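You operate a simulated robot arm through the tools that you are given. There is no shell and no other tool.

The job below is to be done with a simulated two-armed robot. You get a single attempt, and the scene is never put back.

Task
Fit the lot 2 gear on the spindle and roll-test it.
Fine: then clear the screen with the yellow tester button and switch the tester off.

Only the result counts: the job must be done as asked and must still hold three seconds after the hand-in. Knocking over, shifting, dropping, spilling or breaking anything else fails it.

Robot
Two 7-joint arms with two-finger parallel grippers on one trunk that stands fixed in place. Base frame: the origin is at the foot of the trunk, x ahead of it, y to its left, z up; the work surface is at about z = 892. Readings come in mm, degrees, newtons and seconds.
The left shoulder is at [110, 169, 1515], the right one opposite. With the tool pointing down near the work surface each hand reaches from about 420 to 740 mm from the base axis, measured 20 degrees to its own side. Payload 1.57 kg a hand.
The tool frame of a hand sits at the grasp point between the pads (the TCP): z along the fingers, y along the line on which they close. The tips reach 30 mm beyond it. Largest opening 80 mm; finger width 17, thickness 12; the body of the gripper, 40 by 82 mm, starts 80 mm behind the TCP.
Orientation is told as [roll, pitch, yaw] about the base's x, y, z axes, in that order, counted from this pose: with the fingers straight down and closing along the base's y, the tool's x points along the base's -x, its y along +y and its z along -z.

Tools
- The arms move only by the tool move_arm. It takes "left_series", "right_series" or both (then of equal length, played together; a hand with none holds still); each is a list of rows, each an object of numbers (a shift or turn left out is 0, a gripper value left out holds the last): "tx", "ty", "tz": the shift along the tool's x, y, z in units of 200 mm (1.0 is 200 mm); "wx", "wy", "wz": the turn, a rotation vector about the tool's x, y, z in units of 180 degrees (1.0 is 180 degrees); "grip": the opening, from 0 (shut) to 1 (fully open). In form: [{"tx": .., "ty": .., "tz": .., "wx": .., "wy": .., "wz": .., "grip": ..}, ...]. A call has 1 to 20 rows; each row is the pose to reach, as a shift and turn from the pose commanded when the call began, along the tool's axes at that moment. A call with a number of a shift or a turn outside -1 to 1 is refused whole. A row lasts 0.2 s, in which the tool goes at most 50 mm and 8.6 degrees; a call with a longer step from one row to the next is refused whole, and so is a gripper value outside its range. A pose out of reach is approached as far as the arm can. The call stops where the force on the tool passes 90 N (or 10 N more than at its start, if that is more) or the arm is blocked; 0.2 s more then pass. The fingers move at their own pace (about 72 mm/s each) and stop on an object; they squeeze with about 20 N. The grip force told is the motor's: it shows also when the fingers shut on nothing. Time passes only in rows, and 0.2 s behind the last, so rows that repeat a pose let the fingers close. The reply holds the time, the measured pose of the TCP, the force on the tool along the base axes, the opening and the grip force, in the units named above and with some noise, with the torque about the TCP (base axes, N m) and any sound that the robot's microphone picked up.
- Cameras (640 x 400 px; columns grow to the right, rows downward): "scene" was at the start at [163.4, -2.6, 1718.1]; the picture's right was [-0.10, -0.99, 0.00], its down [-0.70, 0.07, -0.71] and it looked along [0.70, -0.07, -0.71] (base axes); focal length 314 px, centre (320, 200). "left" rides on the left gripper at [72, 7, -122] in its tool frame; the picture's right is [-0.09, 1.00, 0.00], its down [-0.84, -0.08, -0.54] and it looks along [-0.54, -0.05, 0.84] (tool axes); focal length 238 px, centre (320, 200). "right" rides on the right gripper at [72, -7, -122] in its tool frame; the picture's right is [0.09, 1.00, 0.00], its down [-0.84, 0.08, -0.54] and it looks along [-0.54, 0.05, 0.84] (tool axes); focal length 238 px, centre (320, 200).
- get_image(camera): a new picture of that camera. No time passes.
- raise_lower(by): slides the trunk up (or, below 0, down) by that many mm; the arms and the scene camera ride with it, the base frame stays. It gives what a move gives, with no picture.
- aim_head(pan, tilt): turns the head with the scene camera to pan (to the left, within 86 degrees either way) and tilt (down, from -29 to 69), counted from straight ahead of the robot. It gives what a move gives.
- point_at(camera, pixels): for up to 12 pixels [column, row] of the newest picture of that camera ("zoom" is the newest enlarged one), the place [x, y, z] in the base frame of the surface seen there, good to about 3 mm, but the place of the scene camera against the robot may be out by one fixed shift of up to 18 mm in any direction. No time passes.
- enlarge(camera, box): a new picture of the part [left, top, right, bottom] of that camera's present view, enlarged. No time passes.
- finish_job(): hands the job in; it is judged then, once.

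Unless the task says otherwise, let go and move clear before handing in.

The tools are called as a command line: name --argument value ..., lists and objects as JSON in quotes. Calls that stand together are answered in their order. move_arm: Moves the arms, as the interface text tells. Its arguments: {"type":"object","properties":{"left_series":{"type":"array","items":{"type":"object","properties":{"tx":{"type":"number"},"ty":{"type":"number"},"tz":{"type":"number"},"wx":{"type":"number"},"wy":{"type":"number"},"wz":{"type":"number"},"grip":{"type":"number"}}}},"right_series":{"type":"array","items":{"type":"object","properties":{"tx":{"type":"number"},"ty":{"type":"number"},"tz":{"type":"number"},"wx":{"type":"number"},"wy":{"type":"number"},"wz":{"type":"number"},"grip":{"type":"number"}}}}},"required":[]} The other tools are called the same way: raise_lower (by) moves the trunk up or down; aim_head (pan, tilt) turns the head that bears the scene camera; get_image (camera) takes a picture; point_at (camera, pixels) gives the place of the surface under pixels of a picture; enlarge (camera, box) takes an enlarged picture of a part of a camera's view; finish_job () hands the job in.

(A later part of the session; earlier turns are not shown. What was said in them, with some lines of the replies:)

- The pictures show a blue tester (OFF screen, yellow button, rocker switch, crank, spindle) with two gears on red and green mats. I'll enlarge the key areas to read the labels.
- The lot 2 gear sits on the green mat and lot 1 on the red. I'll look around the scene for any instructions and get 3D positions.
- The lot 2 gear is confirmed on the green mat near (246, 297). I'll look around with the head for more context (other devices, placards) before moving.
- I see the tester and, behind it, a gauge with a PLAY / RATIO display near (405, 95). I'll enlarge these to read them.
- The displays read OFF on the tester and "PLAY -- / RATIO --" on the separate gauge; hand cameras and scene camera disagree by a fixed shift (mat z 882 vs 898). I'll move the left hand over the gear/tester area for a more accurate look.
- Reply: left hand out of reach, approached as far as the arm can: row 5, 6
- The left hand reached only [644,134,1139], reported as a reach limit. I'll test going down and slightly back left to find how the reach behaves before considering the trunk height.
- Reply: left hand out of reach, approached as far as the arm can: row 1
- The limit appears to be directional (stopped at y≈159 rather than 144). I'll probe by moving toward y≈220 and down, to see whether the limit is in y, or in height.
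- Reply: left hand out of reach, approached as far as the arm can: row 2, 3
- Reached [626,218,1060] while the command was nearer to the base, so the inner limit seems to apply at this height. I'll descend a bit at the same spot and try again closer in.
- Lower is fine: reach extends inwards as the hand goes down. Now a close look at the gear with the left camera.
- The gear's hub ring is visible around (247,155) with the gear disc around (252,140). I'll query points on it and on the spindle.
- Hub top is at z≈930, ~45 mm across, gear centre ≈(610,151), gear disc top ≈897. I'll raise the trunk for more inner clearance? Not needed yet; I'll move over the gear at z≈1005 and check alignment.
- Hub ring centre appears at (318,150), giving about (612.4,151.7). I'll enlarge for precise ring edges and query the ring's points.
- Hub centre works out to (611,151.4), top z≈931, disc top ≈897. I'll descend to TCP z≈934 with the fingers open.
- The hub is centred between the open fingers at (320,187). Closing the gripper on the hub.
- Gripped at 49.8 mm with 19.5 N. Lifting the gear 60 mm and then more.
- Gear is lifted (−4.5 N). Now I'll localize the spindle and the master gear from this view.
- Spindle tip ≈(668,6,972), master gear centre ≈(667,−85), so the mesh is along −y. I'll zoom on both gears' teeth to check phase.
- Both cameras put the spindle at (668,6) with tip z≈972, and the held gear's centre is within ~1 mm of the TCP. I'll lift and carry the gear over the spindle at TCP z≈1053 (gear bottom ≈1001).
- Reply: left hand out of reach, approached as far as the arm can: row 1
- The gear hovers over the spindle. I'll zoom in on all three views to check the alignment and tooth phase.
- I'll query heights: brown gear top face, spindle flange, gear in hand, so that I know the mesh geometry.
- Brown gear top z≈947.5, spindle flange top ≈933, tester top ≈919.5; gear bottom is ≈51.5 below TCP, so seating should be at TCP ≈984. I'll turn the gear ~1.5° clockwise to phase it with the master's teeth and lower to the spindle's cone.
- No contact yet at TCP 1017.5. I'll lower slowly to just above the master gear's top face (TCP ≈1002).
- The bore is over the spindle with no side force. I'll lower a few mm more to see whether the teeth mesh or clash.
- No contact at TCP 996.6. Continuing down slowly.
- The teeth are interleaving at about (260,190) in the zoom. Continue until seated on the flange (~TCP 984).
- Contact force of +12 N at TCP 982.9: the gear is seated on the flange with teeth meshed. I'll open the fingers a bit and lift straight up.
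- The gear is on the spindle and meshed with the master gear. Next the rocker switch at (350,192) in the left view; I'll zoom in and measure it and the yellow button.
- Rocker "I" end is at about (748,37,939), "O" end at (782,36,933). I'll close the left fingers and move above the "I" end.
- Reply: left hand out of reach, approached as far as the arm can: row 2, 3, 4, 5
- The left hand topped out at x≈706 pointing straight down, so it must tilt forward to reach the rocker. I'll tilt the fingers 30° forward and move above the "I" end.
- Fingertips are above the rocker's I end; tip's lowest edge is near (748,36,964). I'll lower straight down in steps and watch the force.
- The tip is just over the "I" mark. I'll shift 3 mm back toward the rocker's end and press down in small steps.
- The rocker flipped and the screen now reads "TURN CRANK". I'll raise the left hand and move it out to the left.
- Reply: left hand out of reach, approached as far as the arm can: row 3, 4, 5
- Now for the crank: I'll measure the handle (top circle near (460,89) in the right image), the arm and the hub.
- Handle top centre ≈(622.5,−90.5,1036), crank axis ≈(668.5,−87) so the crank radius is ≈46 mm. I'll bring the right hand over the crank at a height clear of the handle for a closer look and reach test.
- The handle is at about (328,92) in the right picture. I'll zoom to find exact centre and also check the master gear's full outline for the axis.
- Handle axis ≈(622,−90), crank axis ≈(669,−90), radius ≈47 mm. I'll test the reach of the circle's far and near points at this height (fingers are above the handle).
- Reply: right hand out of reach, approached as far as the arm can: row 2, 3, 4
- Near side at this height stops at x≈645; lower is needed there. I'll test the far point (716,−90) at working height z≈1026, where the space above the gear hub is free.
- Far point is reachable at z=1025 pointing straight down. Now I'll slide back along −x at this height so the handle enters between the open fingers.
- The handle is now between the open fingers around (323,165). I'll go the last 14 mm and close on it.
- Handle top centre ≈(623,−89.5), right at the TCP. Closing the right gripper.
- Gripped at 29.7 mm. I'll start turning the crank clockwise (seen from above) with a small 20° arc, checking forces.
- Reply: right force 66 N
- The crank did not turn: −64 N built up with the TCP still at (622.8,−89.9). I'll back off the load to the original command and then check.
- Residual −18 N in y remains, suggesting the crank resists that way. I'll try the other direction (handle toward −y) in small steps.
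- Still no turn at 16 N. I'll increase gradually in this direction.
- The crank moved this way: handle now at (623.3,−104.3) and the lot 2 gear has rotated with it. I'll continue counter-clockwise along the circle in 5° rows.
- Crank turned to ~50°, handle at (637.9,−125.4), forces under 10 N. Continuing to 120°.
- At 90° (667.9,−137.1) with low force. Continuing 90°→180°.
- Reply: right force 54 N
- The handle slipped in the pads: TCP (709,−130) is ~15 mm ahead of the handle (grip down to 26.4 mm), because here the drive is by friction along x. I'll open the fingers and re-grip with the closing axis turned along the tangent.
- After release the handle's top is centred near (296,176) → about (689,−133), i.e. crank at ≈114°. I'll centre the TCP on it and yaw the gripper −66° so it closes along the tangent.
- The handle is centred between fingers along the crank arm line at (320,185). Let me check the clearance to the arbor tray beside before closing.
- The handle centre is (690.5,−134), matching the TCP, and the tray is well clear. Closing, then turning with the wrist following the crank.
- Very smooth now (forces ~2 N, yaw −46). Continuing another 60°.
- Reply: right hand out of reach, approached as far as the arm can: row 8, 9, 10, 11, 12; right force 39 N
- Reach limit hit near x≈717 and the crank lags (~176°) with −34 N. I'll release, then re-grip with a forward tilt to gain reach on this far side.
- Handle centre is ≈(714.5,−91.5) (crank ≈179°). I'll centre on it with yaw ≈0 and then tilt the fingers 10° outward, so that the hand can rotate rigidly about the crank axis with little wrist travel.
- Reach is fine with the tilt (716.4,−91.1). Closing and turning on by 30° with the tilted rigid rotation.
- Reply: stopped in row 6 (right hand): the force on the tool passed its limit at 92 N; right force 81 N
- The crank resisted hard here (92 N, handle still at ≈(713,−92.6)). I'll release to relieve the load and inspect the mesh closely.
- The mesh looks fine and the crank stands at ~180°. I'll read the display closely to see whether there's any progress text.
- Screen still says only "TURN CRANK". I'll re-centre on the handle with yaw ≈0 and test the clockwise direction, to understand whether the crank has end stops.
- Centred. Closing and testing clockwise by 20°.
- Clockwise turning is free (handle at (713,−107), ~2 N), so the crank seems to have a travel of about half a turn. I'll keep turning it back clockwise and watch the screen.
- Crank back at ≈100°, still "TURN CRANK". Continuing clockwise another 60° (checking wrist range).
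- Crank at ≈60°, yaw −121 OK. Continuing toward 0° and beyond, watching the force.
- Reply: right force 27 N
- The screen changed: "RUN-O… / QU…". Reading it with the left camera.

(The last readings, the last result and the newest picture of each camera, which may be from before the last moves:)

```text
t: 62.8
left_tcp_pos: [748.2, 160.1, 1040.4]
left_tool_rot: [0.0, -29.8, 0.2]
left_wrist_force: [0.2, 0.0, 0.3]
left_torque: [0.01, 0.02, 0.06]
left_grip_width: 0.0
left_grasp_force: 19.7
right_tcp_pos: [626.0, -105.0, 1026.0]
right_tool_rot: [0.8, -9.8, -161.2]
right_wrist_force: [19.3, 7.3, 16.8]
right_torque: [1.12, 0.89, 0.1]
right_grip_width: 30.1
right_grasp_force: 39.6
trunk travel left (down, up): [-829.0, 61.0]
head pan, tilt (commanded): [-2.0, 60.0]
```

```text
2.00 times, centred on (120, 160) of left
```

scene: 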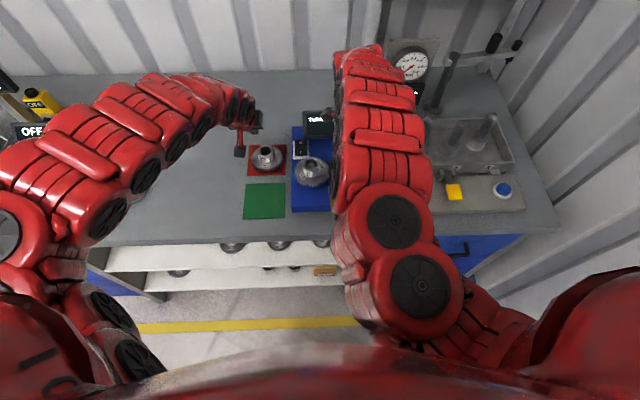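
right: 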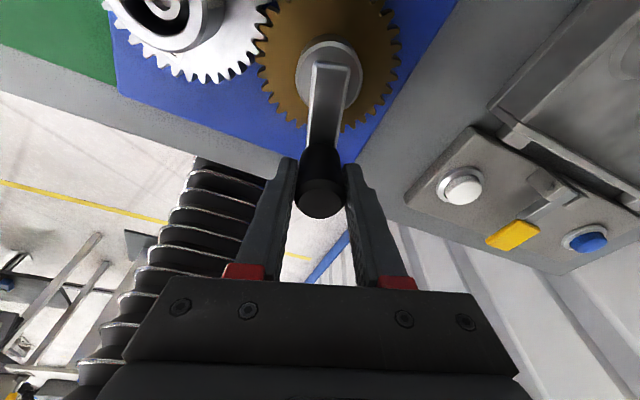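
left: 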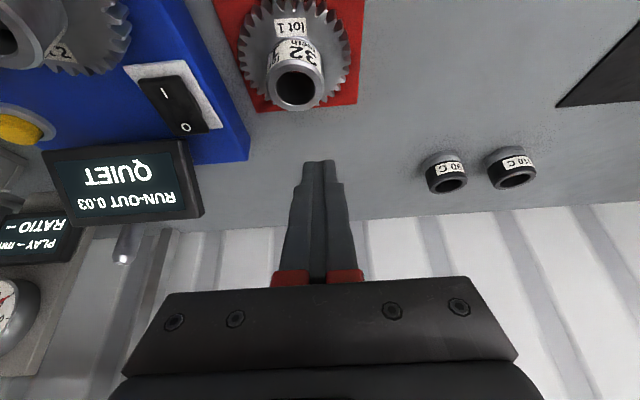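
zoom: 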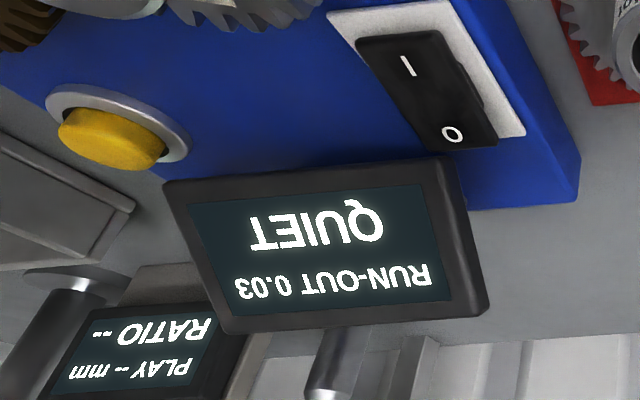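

The roll test result is in: "RUN-OUT 0.03 / QUIET". Now I'll open the right gripper and lift off the handle.

move_arm --right_series '[{"tx": -0.0035, "tz": -0.0197, "grip": 0.8}, {"tx": -0.0035, "tz": -0.0197, "grip": 0.8}, {"tx": -0.0035, "tz": -0.0197, "grip": 0.8}, {"tx": -0.026, "tz": -0.148, "grip": 0.8}, {"tx": -0.052, "tz": -0.295, "grip": 0.8}]'

get_image --camera "right"

```text
t: 64.0
left_tcp_pos: [747.1, 159.5, 1039.7]
left_tool_rot: [0.0, -29.9, 0.2]
left_wrist_force: [-1.1, 0.2, 0.4]
left_torque: [0.02, 0.04, -0.01]
left_grip_width: 0.0
left_grasp_force: 19.7
right_tcp_pos: [624.5, -104.0, 1086.4]
right_tool_rot: [0.8, -10.0, -161.1]
right_wrist_force: [-0.3, 0.4, 0.2]
right_torque: [-0.01, -0.03, 0.0]
right_grip_width: 63.9
right_grasp_force: 0.0
trunk travel left (down, up): [-829.0, 61.0]
head pan, tilt (commanded): [-2.0, 60.0]
```

```text
taken
```

right: 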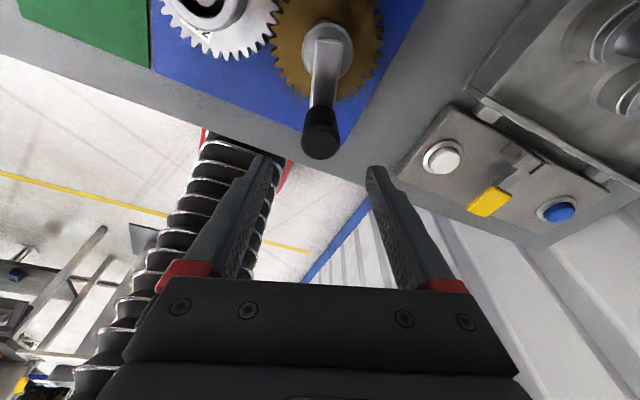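

Clear of the handle at z=1086. I'll move outward a little and up, then unwind the wrist back to yaw ≈0.

move_arm --right_series '[{"tx": 0.083, "ty": 0.076, "tz": -0.05, "grip": 0.0}, {"tx": 0.166, "ty": 0.152, "tz": -0.09, "grip": 0.0}, {"tx": 0.2494, "ty": 0.228, "tz": -0.115, "grip": 0.0}]'

move_arm --right_series '[{"wx": -0.0082, "wz": -0.0464}, {"wx": -0.0163, "wz": -0.0928}, {"wx": -0.0245, "wz": -0.1392}, {"wx": -0.0327, "wz": -0.1855}, {"wx": -0.0409, "wz": -0.2319}, {"wx": -0.049, "wz": -0.2783}, {"wx": -0.0572, "wz": -0.3247}, {"wx": -0.0654, "wz": -0.3711}, {"wx": -0.0736, "wz": -0.4175}, {"wx": -0.0817, "wz": -0.4638}, {"wx": -0.0899, "wz": -0.5102}, {"wx": -0.0981, "wz": -0.5566}, {"wx": -0.1063, "wz": -0.603}, {"wx": -0.1144, "wz": -0.6494}, {"wx": -0.1226, "wz": -0.6958}, {"wx": -0.1308, "wz": -0.7422}, {"wx": -0.139, "wz": -0.7885}, {"wx": -0.1471, "wz": -0.8349}, {"wx": -0.1553, "wz": -0.8813}]'

get_image --camera "right"

```text
t: 64.8
left_tcp_pos: [747.1, 157.3, 1041.0]
left_tool_rot: [-0.1, -30.0, 0.2]
left_wrist_force: [-0.3, 0.7, 0.0]
left_torque: [-0.01, -0.03, 0.01]
left_grip_width: 0.0
left_grasp_force: 19.4
right_tcp_pos: [681.8, -131.7, 1099.5]
right_tool_rot: [0.7, -10.0, -161.3]
right_wrist_force: [0.5, -0.8, -0.2]
right_torque: [-0.01, 0.01, 0.01]
right_grip_width: 0.1
right_grasp_force: 19.9
right hand out of reach, approached as far as the arm can: row 3
trunk travel left (down, up): [-829.0, 61.0]
head pan, tilt (commanded): [-2.0, 60.0]
```

```text
t: 68.8
left_tcp_pos: [748.4, 158.6, 1039.2]
left_tool_rot: [0.0, -29.9, 0.4]
left_wrist_force: [0.2, -0.1, -0.1]
left_torque: [0.0, 0.01, 0.01]
left_grip_width: 0.1
left_grasp_force: 20.8
right_tcp_pos: [680.7, -130.8, 1099.5]
right_tool_rot: [-0.8, -10.1, 0.2]
right_wrist_force: [-0.4, 0.3, -0.4]
right_torque: [0.01, 0.0, -0.01]
right_grip_width: 0.0
right_grasp_force: 19.8
trunk travel left (down, up): [-829.0, 61.0]
head pan, tilt (commanded): [-2.0, 60.0]
```

```text
taken
```

right: 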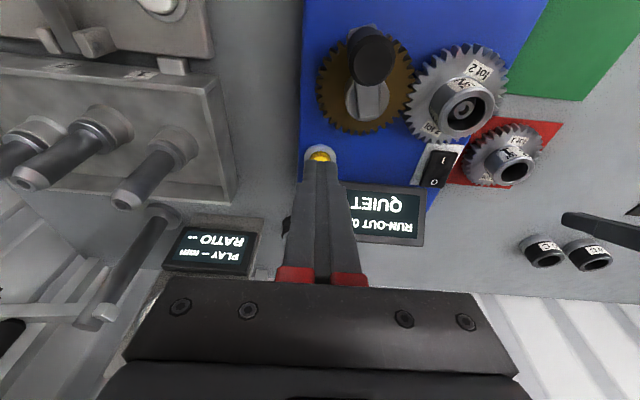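

The hand is unwound (yaw 0.2, tilt 10°). The yellow button peeks out at (320,156); I'll locate it and tilt to 30° over it.

point_at --camera "right" --pixels '[[316, 155], [322, 154], [328, 155], [320, 148], [308, 155], [336, 155]]'

enlarge --camera "right" --box '[280, 120, 360, 200]'

enlarge --camera "left" --box '[0, 60, 240, 260]'

point_at --camera "left" --pixels '[[18, 126], [8, 122], [30, 132], [20, 136], [180, 125], [187, 128], [170, 100], [100, 150]]'

```text
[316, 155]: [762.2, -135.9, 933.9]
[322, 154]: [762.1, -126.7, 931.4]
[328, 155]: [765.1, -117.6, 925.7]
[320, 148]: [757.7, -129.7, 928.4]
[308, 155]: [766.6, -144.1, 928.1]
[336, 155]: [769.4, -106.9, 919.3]
```

```text
5.00 times, centred on (320, 160) of right
```

zoom: 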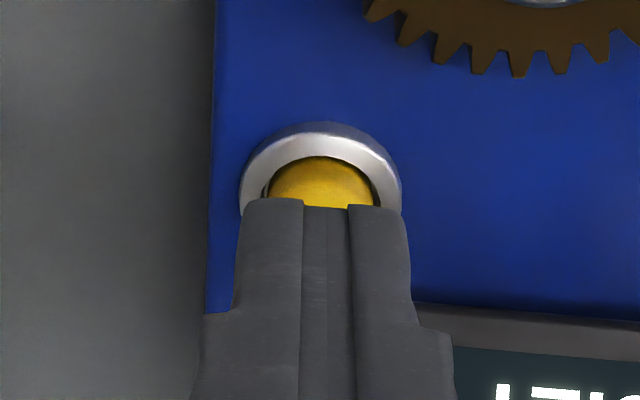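

```text
2.00 times, centred on (120, 160) of left
```

zoom: 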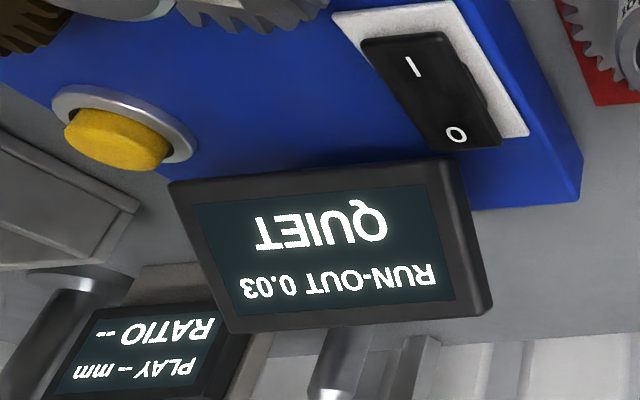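

```text
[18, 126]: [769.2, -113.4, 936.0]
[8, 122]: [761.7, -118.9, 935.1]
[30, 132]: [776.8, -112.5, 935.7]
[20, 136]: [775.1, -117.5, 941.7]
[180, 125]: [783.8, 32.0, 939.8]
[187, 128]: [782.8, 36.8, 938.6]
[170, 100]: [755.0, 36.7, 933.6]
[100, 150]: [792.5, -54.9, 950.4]
```

Button centre ≈(770.5,−127), top z≈941. To keep the wrist camera clear of the crank handle I'll approach with yaw +25° and tilt 25°.

move_arm --right_series '[{"wx": -0.008, "wz": -0.0456}, {"wx": -0.0161, "wz": -0.0912}, {"wx": -0.0241, "wz": -0.1368}]'

move_arm --right_series '[{"wy": -0.0417}, {"wy": -0.0833}, {"wy": -0.0833}]'

```text
t: 69.6
left_tcp_pos: [747.0, 159.2, 1039.6]
left_tool_rot: [0.0, -29.9, 0.3]
left_wrist_force: [-0.8, -1.1, 0.6]
left_torque: [-0.02, -0.03, 0.01]
left_grip_width: 0.0
left_grasp_force: 20.1
right_tcp_pos: [681.3, -132.0, 1098.9]
right_tool_rot: [-0.7, -9.9, 25.3]
right_wrist_force: [-0.1, -0.2, 0.2]
right_torque: [0.0, 0.04, 0.01]
right_grip_width: 0.1
right_grasp_force: 19.7
trunk travel left (down, up): [-829.0, 61.0]
head pan, tilt (commanded): [-2.0, 60.0]
```

```text
t: 70.4
left_tcp_pos: [747.3, 160.1, 1040.0]
left_tool_rot: [-0.1, -29.8, 0.3]
left_wrist_force: [0.9, 0.5, 0.6]
left_torque: [0.0, -0.01, -0.03]
left_grip_width: 0.0
left_grasp_force: 19.5
right_tcp_pos: [682.6, -129.9, 1100.3]
right_tool_rot: [-0.8, -25.0, 25.4]
right_wrist_force: [0.8, 0.4, 0.2]
right_torque: [0.0, 0.04, 0.0]
right_grip_width: 0.0
right_grasp_force: 20.6
trunk travel left (down, up): [-829.0, 61.0]
head pan, tilt (commanded): [-2.0, 60.0]
```

Now translating to hover over the button (tip ≈24 mm above it).

move_arm --right_series '[{"tx": -0.0314, "ty": -0.0428, "tz": 0.1595}, {"tx": -0.0628, "ty": -0.0855, "tz": 0.319}, {"tx": -0.0943, "ty": -0.128, "tz": 0.4785}, {"tx": -0.1257, "ty": -0.171, "tz": 0.638}, {"tx": -0.1257, "ty": -0.171, "tz": 0.638}]'

get_image --camera "right"

enlarge --camera "right" --box '[270, 90, 390, 190]'

enlarge --camera "left" --box '[0, 60, 240, 260]'

enlarge --camera "scene" --box '[290, 90, 400, 200]'

```text
t: 71.6
left_tcp_pos: [746.6, 159.3, 1039.6]
left_tool_rot: [0.0, -29.9, 0.3]
left_wrist_force: [-1.0, -0.8, 0.2]
left_torque: [0.01, 0.03, -0.02]
left_grip_width: 0.0
left_grasp_force: 19.5
right_tcp_pos: [764.9, -130.4, 994.7]
right_tool_rot: [-0.9, -25.0, 25.4]
right_wrist_force: [-0.5, 0.6, 0.2]
right_torque: [0.03, 0.0, 0.01]
right_grip_width: 0.1
right_grasp_force: 20.0
trunk travel left (down, up): [-829.0, 61.0]
head pan, tilt (commanded): [-2.0, 60.0]
```

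```text
taken
```

right: 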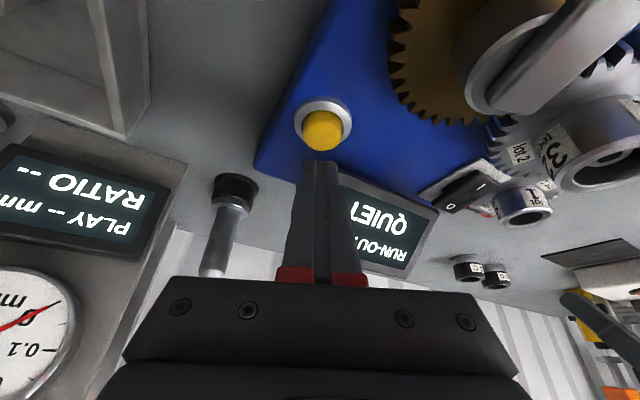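

```text
4.00 times, centred on (330, 140) of right
```

zoom: 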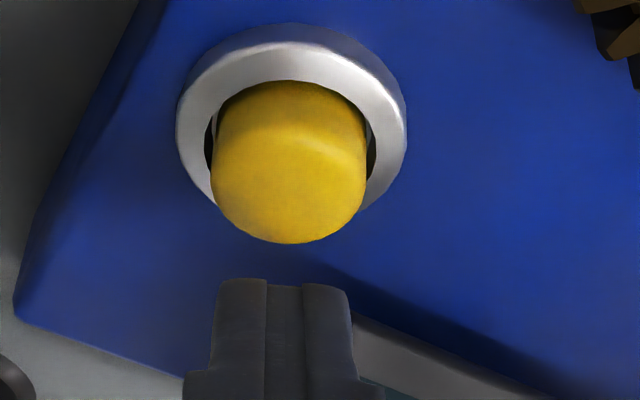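

```text
2.00 times, centred on (120, 160) of left
```

zoom: 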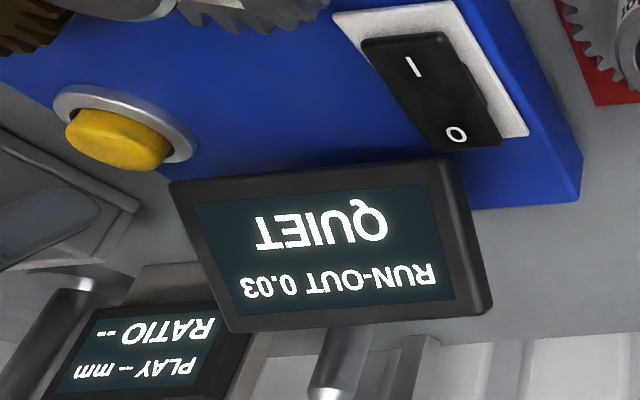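

```text
3.64 times, centred on (345, 145) of scene
```

zoom: 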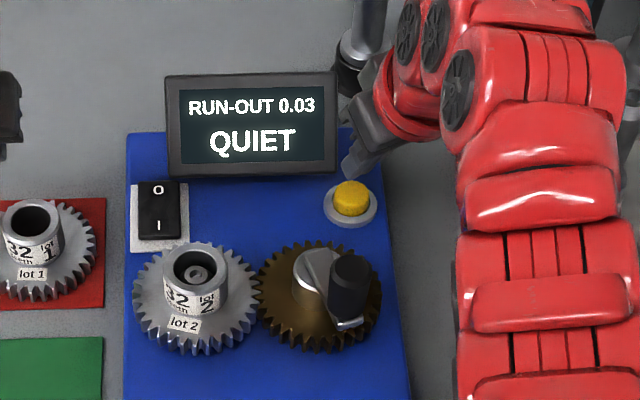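

The tip is over the button along the vertical (parallax accounted). Lowering straight down in steps.

move_arm --right_series '[{"tx": 0.0211, "tz": 0.0453}, {"tx": 0.0359, "tz": 0.077}, {"tx": 0.0423, "tz": 0.0906}, {"tx": 0.0486, "tz": 0.1042}]'

enlarge --camera "right" --box '[270, 90, 390, 190]'

enlarge --camera "left" --box '[0, 60, 240, 260]'

```text
t: 72.6
left_tcp_pos: [747.1, 158.4, 1039.3]
left_tool_rot: [0.0, -30.0, 0.3]
left_wrist_force: [-0.4, -0.6, -0.1]
left_torque: [-0.03, 0.03, 0.02]
left_grip_width: 0.2
left_grasp_force: 20.3
right_tcp_pos: [765.2, -131.5, 973.4]
right_tool_rot: [-0.8, -24.9, 25.3]
right_wrist_force: [-0.2, -0.4, -0.1]
right_torque: [0.03, 0.0, 0.0]
right_grip_width: 0.0
right_grasp_force: 20.4
trunk travel left (down, up): [-829.0, 61.0]
head pan, tilt (commanded): [-2.0, 60.0]
```

```text
4.00 times, centred on (330, 140) of right
```

zoom: 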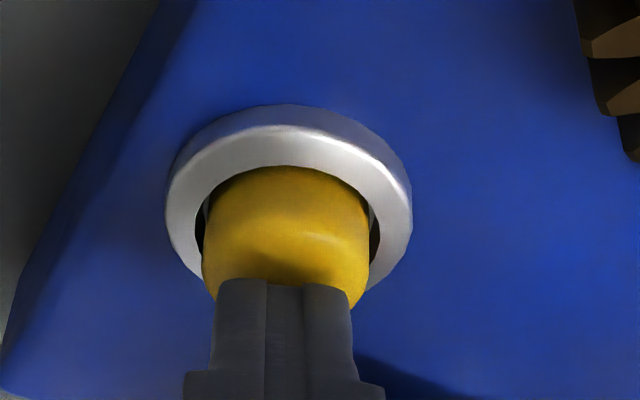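

```text
2.00 times, centred on (120, 160) of left
```

zoom: 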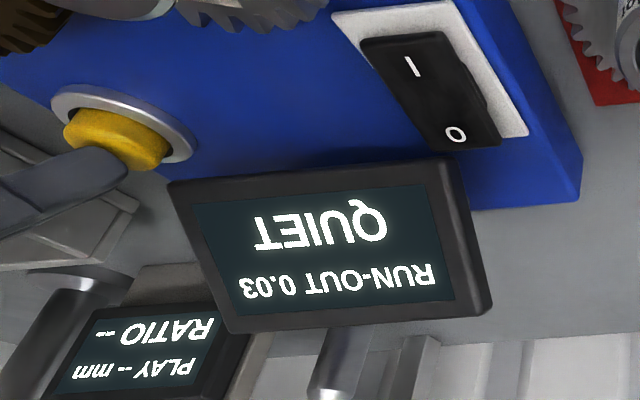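

The fingertip is right above the button's top. Pressing down in 2 mm steps.

move_arm --right_series '[{"tx": 0.0042, "tz": 0.0091}, {"tx": 0.0084, "tz": 0.0181}, {"tx": 0.0127, "tz": 0.0272}]'

enlarge --camera "left" --box '[0, 60, 240, 260]'

enlarge --camera "right" --box '[270, 90, 390, 190]'

```text
t: 73.4
left_tcp_pos: [746.7, 160.0, 1040.6]
left_tool_rot: [0.0, -30.0, 0.3]
left_wrist_force: [0.2, 0.2, -0.1]
left_torque: [0.02, 0.04, -0.02]
left_grip_width: 0.1
left_grasp_force: 19.7
right_tcp_pos: [764.3, -131.7, 967.4]
right_tool_rot: [-0.8, -24.9, 25.3]
right_wrist_force: [-0.1, -0.9, 5.2]
right_torque: [0.02, 0.0, 0.02]
right_grip_width: 0.1
right_grasp_force: 19.7
trunk travel left (down, up): [-829.0, 61.0]
head pan, tilt (commanded): [-2.0, 60.0]
heard: click
```

```text
2.00 times, centred on (120, 160) of left
```

zoom: 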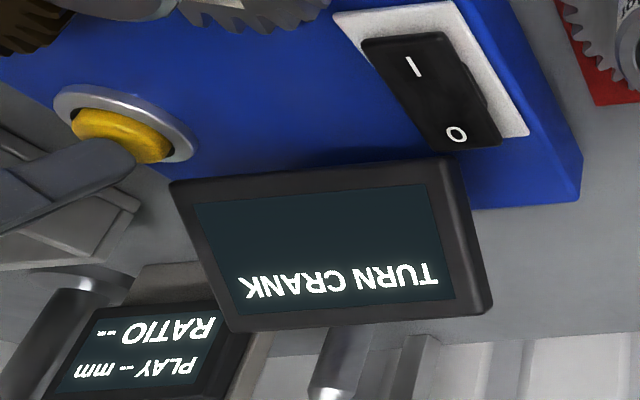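

```text
4.00 times, centred on (330, 140) of right
```

zoom: 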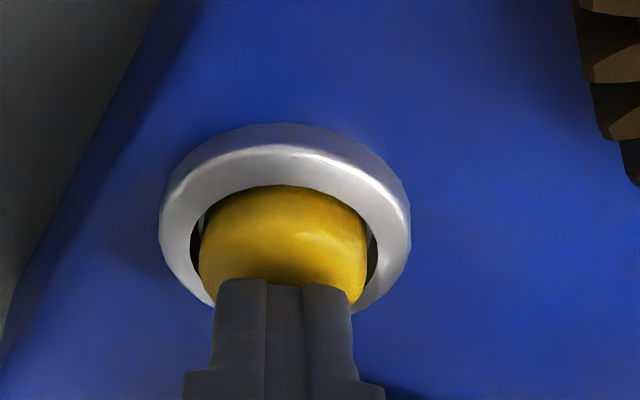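

A click was heard and the screen is cleared back to "TURN CRANK". Raising the right hand straight up and away.

move_arm --right_series '[{"tx": -0.0317, "tz": -0.068}, {"tx": -0.095, "tz": -0.204}, {"tx": -0.18, "tz": -0.385}, {"tx": -0.25, "tz": -0.54}]'

get_image --camera "scene"

enlarge --camera "scene" --box '[280, 95, 390, 215]'

```text
t: 74.4
left_tcp_pos: [747.8, 160.1, 1041.2]
left_tool_rot: [0.0, -30.0, 0.4]
left_wrist_force: [-0.2, 0.4, 0.4]
left_torque: [0.04, 0.02, 0.0]
left_grip_width: 0.2
left_grasp_force: 19.8
right_tcp_pos: [765.2, -131.0, 1087.7]
right_tool_rot: [-0.9, -25.0, 25.4]
right_wrist_force: [-0.3, 0.2, 0.9]
right_torque: [0.0, 0.0, 0.0]
right_grip_width: 0.0
right_grasp_force: 20.5
trunk travel left (down, up): [-829.0, 61.0]
head pan, tilt (commanded): [-2.0, 60.0]
```

```text
taken
```

scene: 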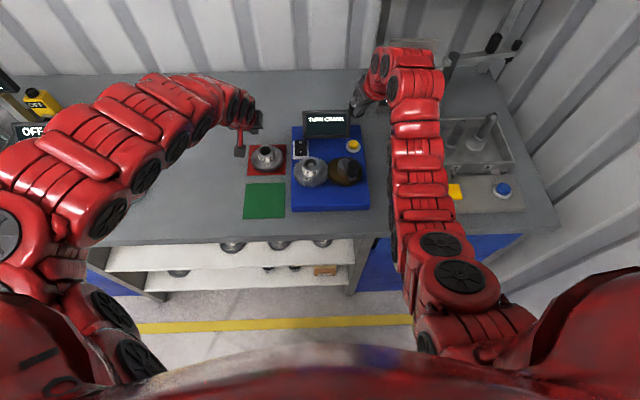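

```text
3.33 times, centred on (335, 155) of scene
```

zoom: 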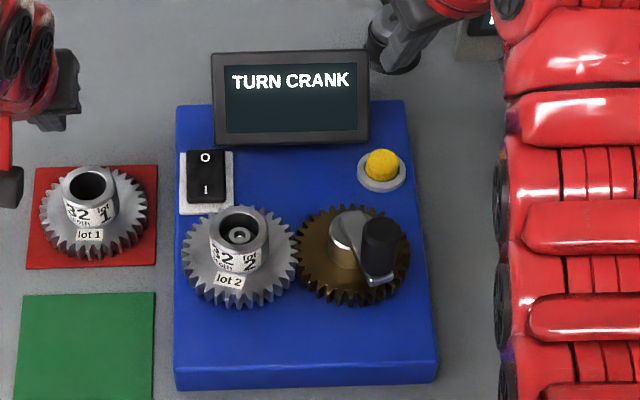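

Screen cleared; next the rocker's "O" end. I'll check the screen's edge and the O position from the left camera before moving in.

get_image --camera "left"

point_at --camera "left" --pixels '[[187, 127], [180, 131], [196, 128], [170, 98], [176, 143], [172, 146], [203, 210], [198, 200], [190, 180], [60, 165], [213, 128], [160, 95]]'

move_arm --right_series '[{"tx": 0.0825, "ty": -0.081, "tz": -0.176}, {"tx": 0.165, "ty": -0.1625, "tz": -0.3525}, {"tx": 0.2475, "ty": -0.244, "tz": -0.529}, {"tx": 0.33, "ty": -0.325, "tz": -0.705}]'

```text
taken
```

left: 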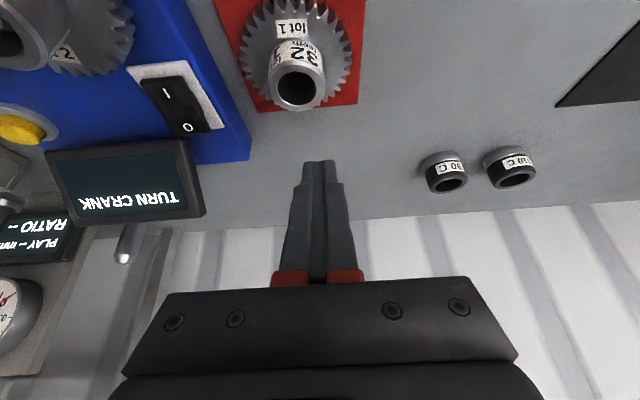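

```text
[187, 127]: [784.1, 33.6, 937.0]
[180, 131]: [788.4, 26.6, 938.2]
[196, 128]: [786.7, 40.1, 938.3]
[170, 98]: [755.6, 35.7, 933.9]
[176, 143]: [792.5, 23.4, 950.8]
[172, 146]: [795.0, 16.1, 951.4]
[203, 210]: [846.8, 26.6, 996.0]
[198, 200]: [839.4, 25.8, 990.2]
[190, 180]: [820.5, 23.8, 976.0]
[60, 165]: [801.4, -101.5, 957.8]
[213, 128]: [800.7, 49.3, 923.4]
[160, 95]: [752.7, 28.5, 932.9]
```

```text
t: 75.4
left_tcp_pos: [745.3, 158.2, 1041.2]
left_tool_rot: [0.2, -30.0, 0.2]
left_wrist_force: [-0.4, 0.4, -0.2]
left_torque: [0.01, -0.04, 0.0]
left_grip_width: 0.1
left_grasp_force: 20.2
right_tcp_pos: [681.0, -241.4, 1187.1]
right_tool_rot: [-0.9, -25.0, 25.3]
right_wrist_force: [0.3, 0.1, 0.4]
right_torque: [-0.04, -0.02, 0.01]
right_grip_width: 0.0
right_grasp_force: 19.8
trunk travel left (down, up): [-829.0, 61.0]
head pan, tilt (commanded): [-2.0, 60.0]
```

Screen's left edge is at y≈25 and the O end at (784,36,937). I'll bring the left tip to hover over (779,41), clear of the screen edge.

move_arm --left_series '[{"tx": -0.0016, "ty": -0.1975, "tz": 0.04}, {"tx": -0.0032, "ty": -0.395, "tz": 0.1}, {"tx": -0.0048, "ty": -0.56, "tz": 0.18}, {"tx": -0.0048, "ty": -0.5925, "tz": 0.2335}, {"tx": -0.0048, "ty": -0.5925, "tz": 0.2335}]'

get_image --camera "left"

enlarge --camera "left" --box '[260, 60, 380, 180]'

enlarge --camera "scene" --box '[270, 85, 380, 195]'

```text
t: 76.6
left_tcp_pos: [771.9, 42.3, 999.5]
left_tool_rot: [0.1, -29.8, 0.2]
left_wrist_force: [-0.3, -0.4, -0.4]
left_torque: [-0.02, 0.0, 0.01]
left_grip_width: 0.0
left_grasp_force: 20.3
right_tcp_pos: [682.5, -240.1, 1187.5]
right_tool_rot: [-0.8, -24.9, 25.3]
right_wrist_force: [0.5, -0.4, -0.2]
right_torque: [-0.02, -0.01, 0.0]
right_grip_width: 0.1
right_grasp_force: 19.8
trunk travel left (down, up): [-829.0, 61.0]
head pan, tilt (commanded): [-2.0, 60.0]
```

```text
taken
```

left: 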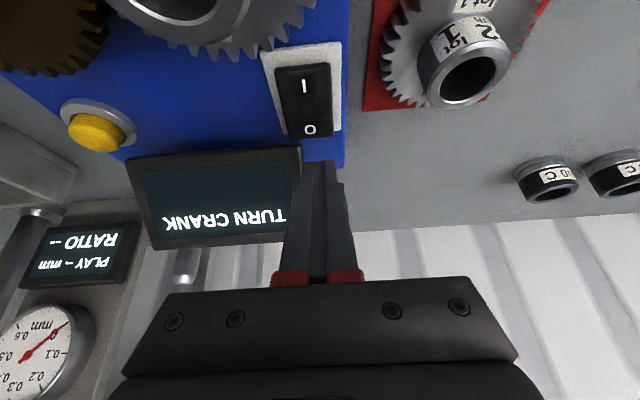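

```text
3.33 times, centred on (320, 120) of left
```

zoom: 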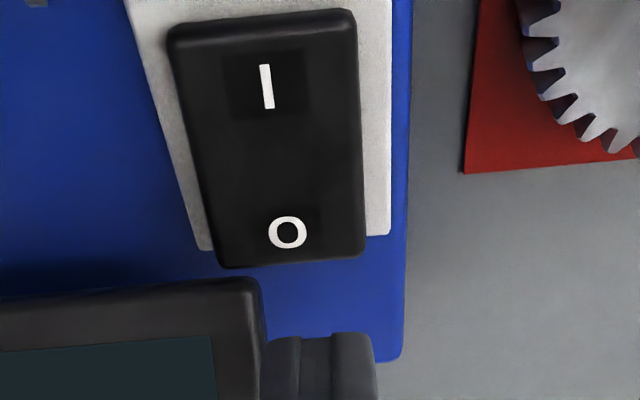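

```text
3.64 times, centred on (325, 140) of scene
```

zoom: 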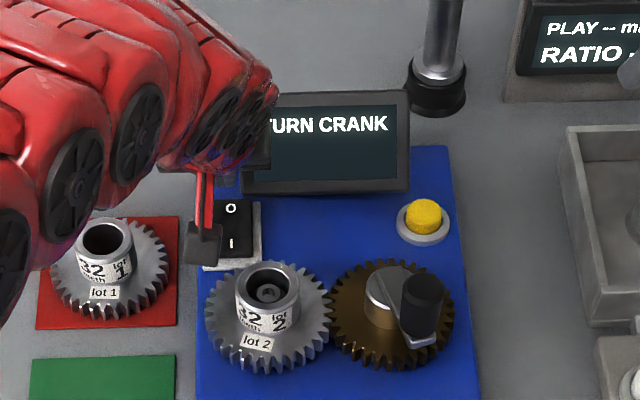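

The tip will land just by the "O" mark, ~5 mm clear of the screen's edge. Lowering to just above the rocker with a small shift to +y/+x.

move_arm --left_series '[{"tx": 0.0213, "ty": 0.008, "tz": 0.057}, {"tx": 0.0413, "ty": 0.008, "tz": 0.0916}, {"tx": 0.0563, "ty": 0.008, "tz": 0.1176}]'

enlarge --camera "left" --box '[260, 60, 380, 180]'

enlarge --camera "scene" --box '[270, 85, 380, 195]'

```text
t: 77.4
left_tcp_pos: [774.8, 42.2, 973.6]
left_tool_rot: [0.0, -29.9, 0.4]
left_wrist_force: [-0.3, -0.7, 0.2]
left_torque: [0.01, 0.0, 0.04]
left_grip_width: 0.0
left_grasp_force: 19.9
right_tcp_pos: [682.3, -239.5, 1185.9]
right_tool_rot: [-0.8, -24.9, 25.3]
right_wrist_force: [-0.3, -0.8, -0.7]
right_torque: [0.04, -0.03, -0.01]
right_grip_width: 0.0
right_grasp_force: 19.4
trunk travel left (down, up): [-829.0, 61.0]
head pan, tilt (commanded): [-2.0, 60.0]
```

```text
3.33 times, centred on (320, 120) of left
```

zoom: 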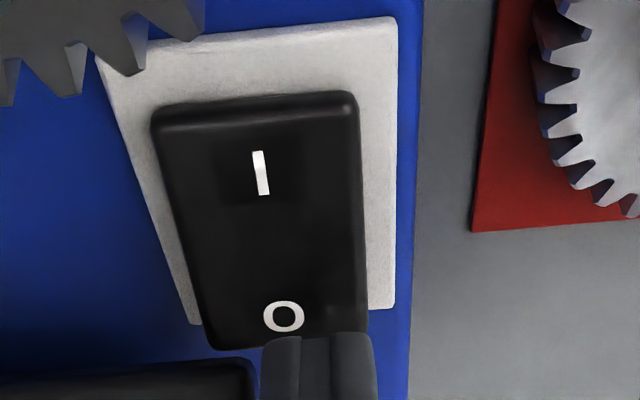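

```text
3.64 times, centred on (325, 140) of scene
```

zoom: 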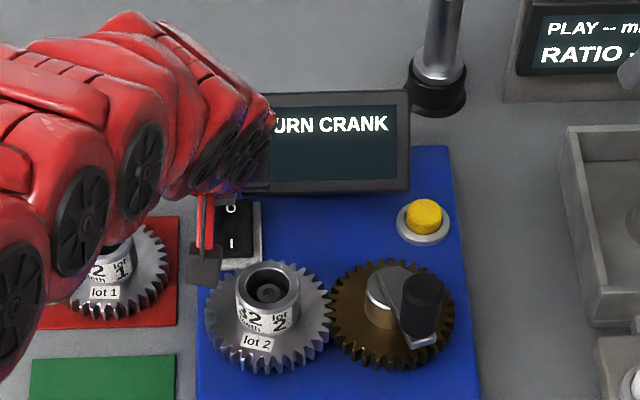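

The tip is above the "O" mark with about 3–4 mm side clearance to the screen. Pressing down in small steps with a 2 mm extra shift to +y.

move_arm --left_series '[{"ty": 0.01, "tx": 0.005, "tz": 0.0087}, {"ty": 0.01, "tx": 0.0125, "tz": 0.0217}, {"ty": 0.01, "tx": 0.02, "tz": 0.0346}, {"ty": 0.01, "tx": 0.025, "tz": 0.0433}]'

enlarge --camera "left" --box '[260, 60, 380, 180]'

enlarge --camera "scene" --box '[270, 85, 380, 195]'

```text
t: 78.4
left_tcp_pos: [773.8, 45.1, 963.7]
left_tool_rot: [0.0, -29.9, 0.3]
left_wrist_force: [-0.8, 0.1, 3.9]
left_torque: [0.02, -0.01, 0.0]
left_grip_width: 0.0
left_grasp_force: 19.9
right_tcp_pos: [682.5, -239.0, 1188.4]
right_tool_rot: [-0.9, -24.9, 25.3]
right_wrist_force: [0.1, 0.5, -0.5]
right_torque: [-0.03, -0.04, 0.01]
right_grip_width: 0.0
right_grasp_force: 20.2
trunk travel left (down, up): [-829.0, 61.0]
head pan, tilt (commanded): [-2.0, 60.0]
```

```text
3.33 times, centred on (320, 120) of left
```

zoom: 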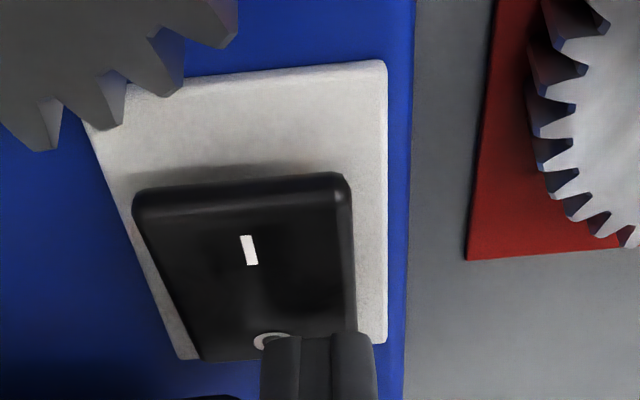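

```text
3.64 times, centred on (325, 140) of scene
```

zoom: 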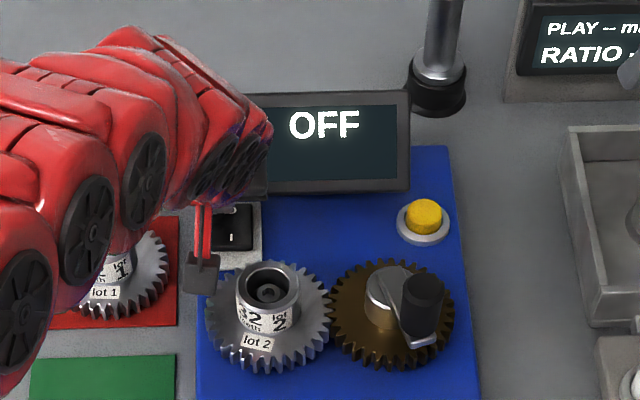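

The tester reads OFF. Raising the left hand straight up and moving it clear.

move_arm --left_series '[{"tx": -0.05, "tz": -0.0866}, {"tx": -0.15, "tz": -0.26}, {"tx": -0.25, "tz": -0.433}, {"tx": -0.25, "tz": -0.433, "ty": 0.2}, {"tx": -0.25, "tz": -0.433, "ty": 0.4}, {"tx": -0.25, "tz": -0.433, "ty": 0.6}]'

get_image --camera "scene"

enlarge --camera "scene" --box '[240, 85, 390, 225]'

enlarge --camera "right" --box '[330, 20, 640, 240]'

```text
t: 79.8
left_tcp_pos: [773.9, 163.7, 1065.3]
left_tool_rot: [-0.1, -29.8, 0.1]
left_wrist_force: [0.5, 0.2, 0.4]
left_torque: [-0.01, 0.01, 0.0]
left_grip_width: 0.0
left_grasp_force: 19.9
right_tcp_pos: [683.5, -238.7, 1188.2]
right_tool_rot: [-0.9, -24.9, 25.2]
right_wrist_force: [-0.5, -0.7, -0.1]
right_torque: [-0.03, -0.01, -0.02]
right_grip_width: 0.0
right_grasp_force: 20.3
trunk travel left (down, up): [-829.0, 61.0]
head pan, tilt (commanded): [-2.0, 60.0]
```

```text
taken
```

scene: 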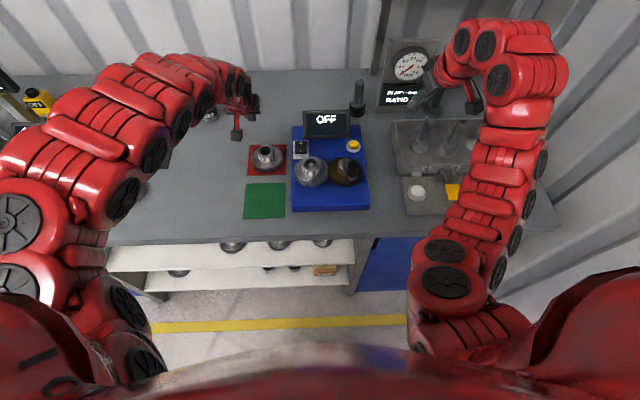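

```text
2.86 times, centred on (315, 155) of scene
```

zoom: 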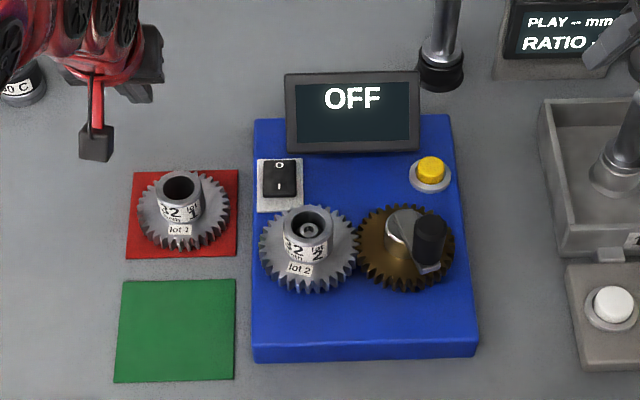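

```text
1.82 times, centred on (485, 130) of right
```

zoom: 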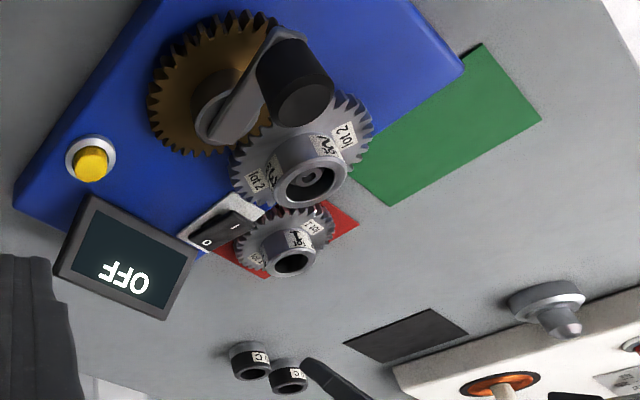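

The display shows OFF, the rocker is at O, the lot 2 gear is on the spindle, and both hands are clear. A last height check of the gear's seating before handing in.

point_at --camera "right" --pixels '[[476, 112], [484, 140], [470, 135], [498, 108], [445, 60]]'

enlarge --camera "right" --box '[400, 30, 540, 150]'

```text
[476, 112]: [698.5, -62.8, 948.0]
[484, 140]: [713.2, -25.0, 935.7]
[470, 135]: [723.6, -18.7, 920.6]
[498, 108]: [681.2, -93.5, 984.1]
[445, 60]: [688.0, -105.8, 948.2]
```

```text
3.33 times, centred on (470, 90) of right
```

zoom: 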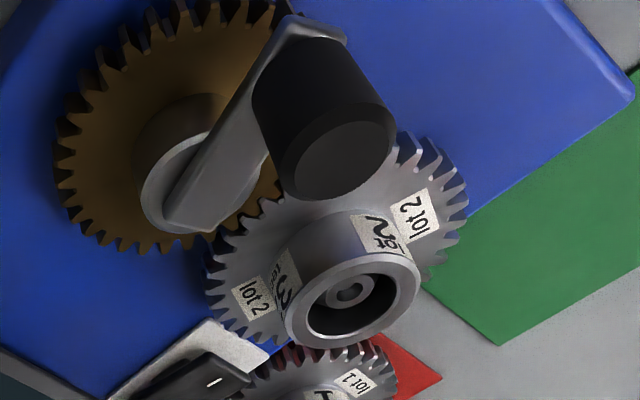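

The gear is level, seated and meshed on the spindle. The roll test gave "RUN-OUT 0.03 / QUIET", the screen was cleared with the yellow button, and the tester shows OFF. Handing in.

finish_job

```text
The job is handed in.
```

The lot 2 gear is fitted on the tester's spindle, meshed with the master gear, and roll-tested. The screen showed **RUN-OUT 0.03 / QUIET**, which I took as fine.

I then pressed the yellow button, which clicked and put the screen back to "TURN CRANK". The rocker is now at O and the screen reads OFF. Both hands are clear, and I saw nothing else moved or knocked over.

- **Crank travel:** the crank would not go past about half a turn; force reached 64 N at one end and 92 N at the other. I turned it one way and back, and the result appeared on the way back.
- **Crank position:** the crank is left about 20° from where it started.
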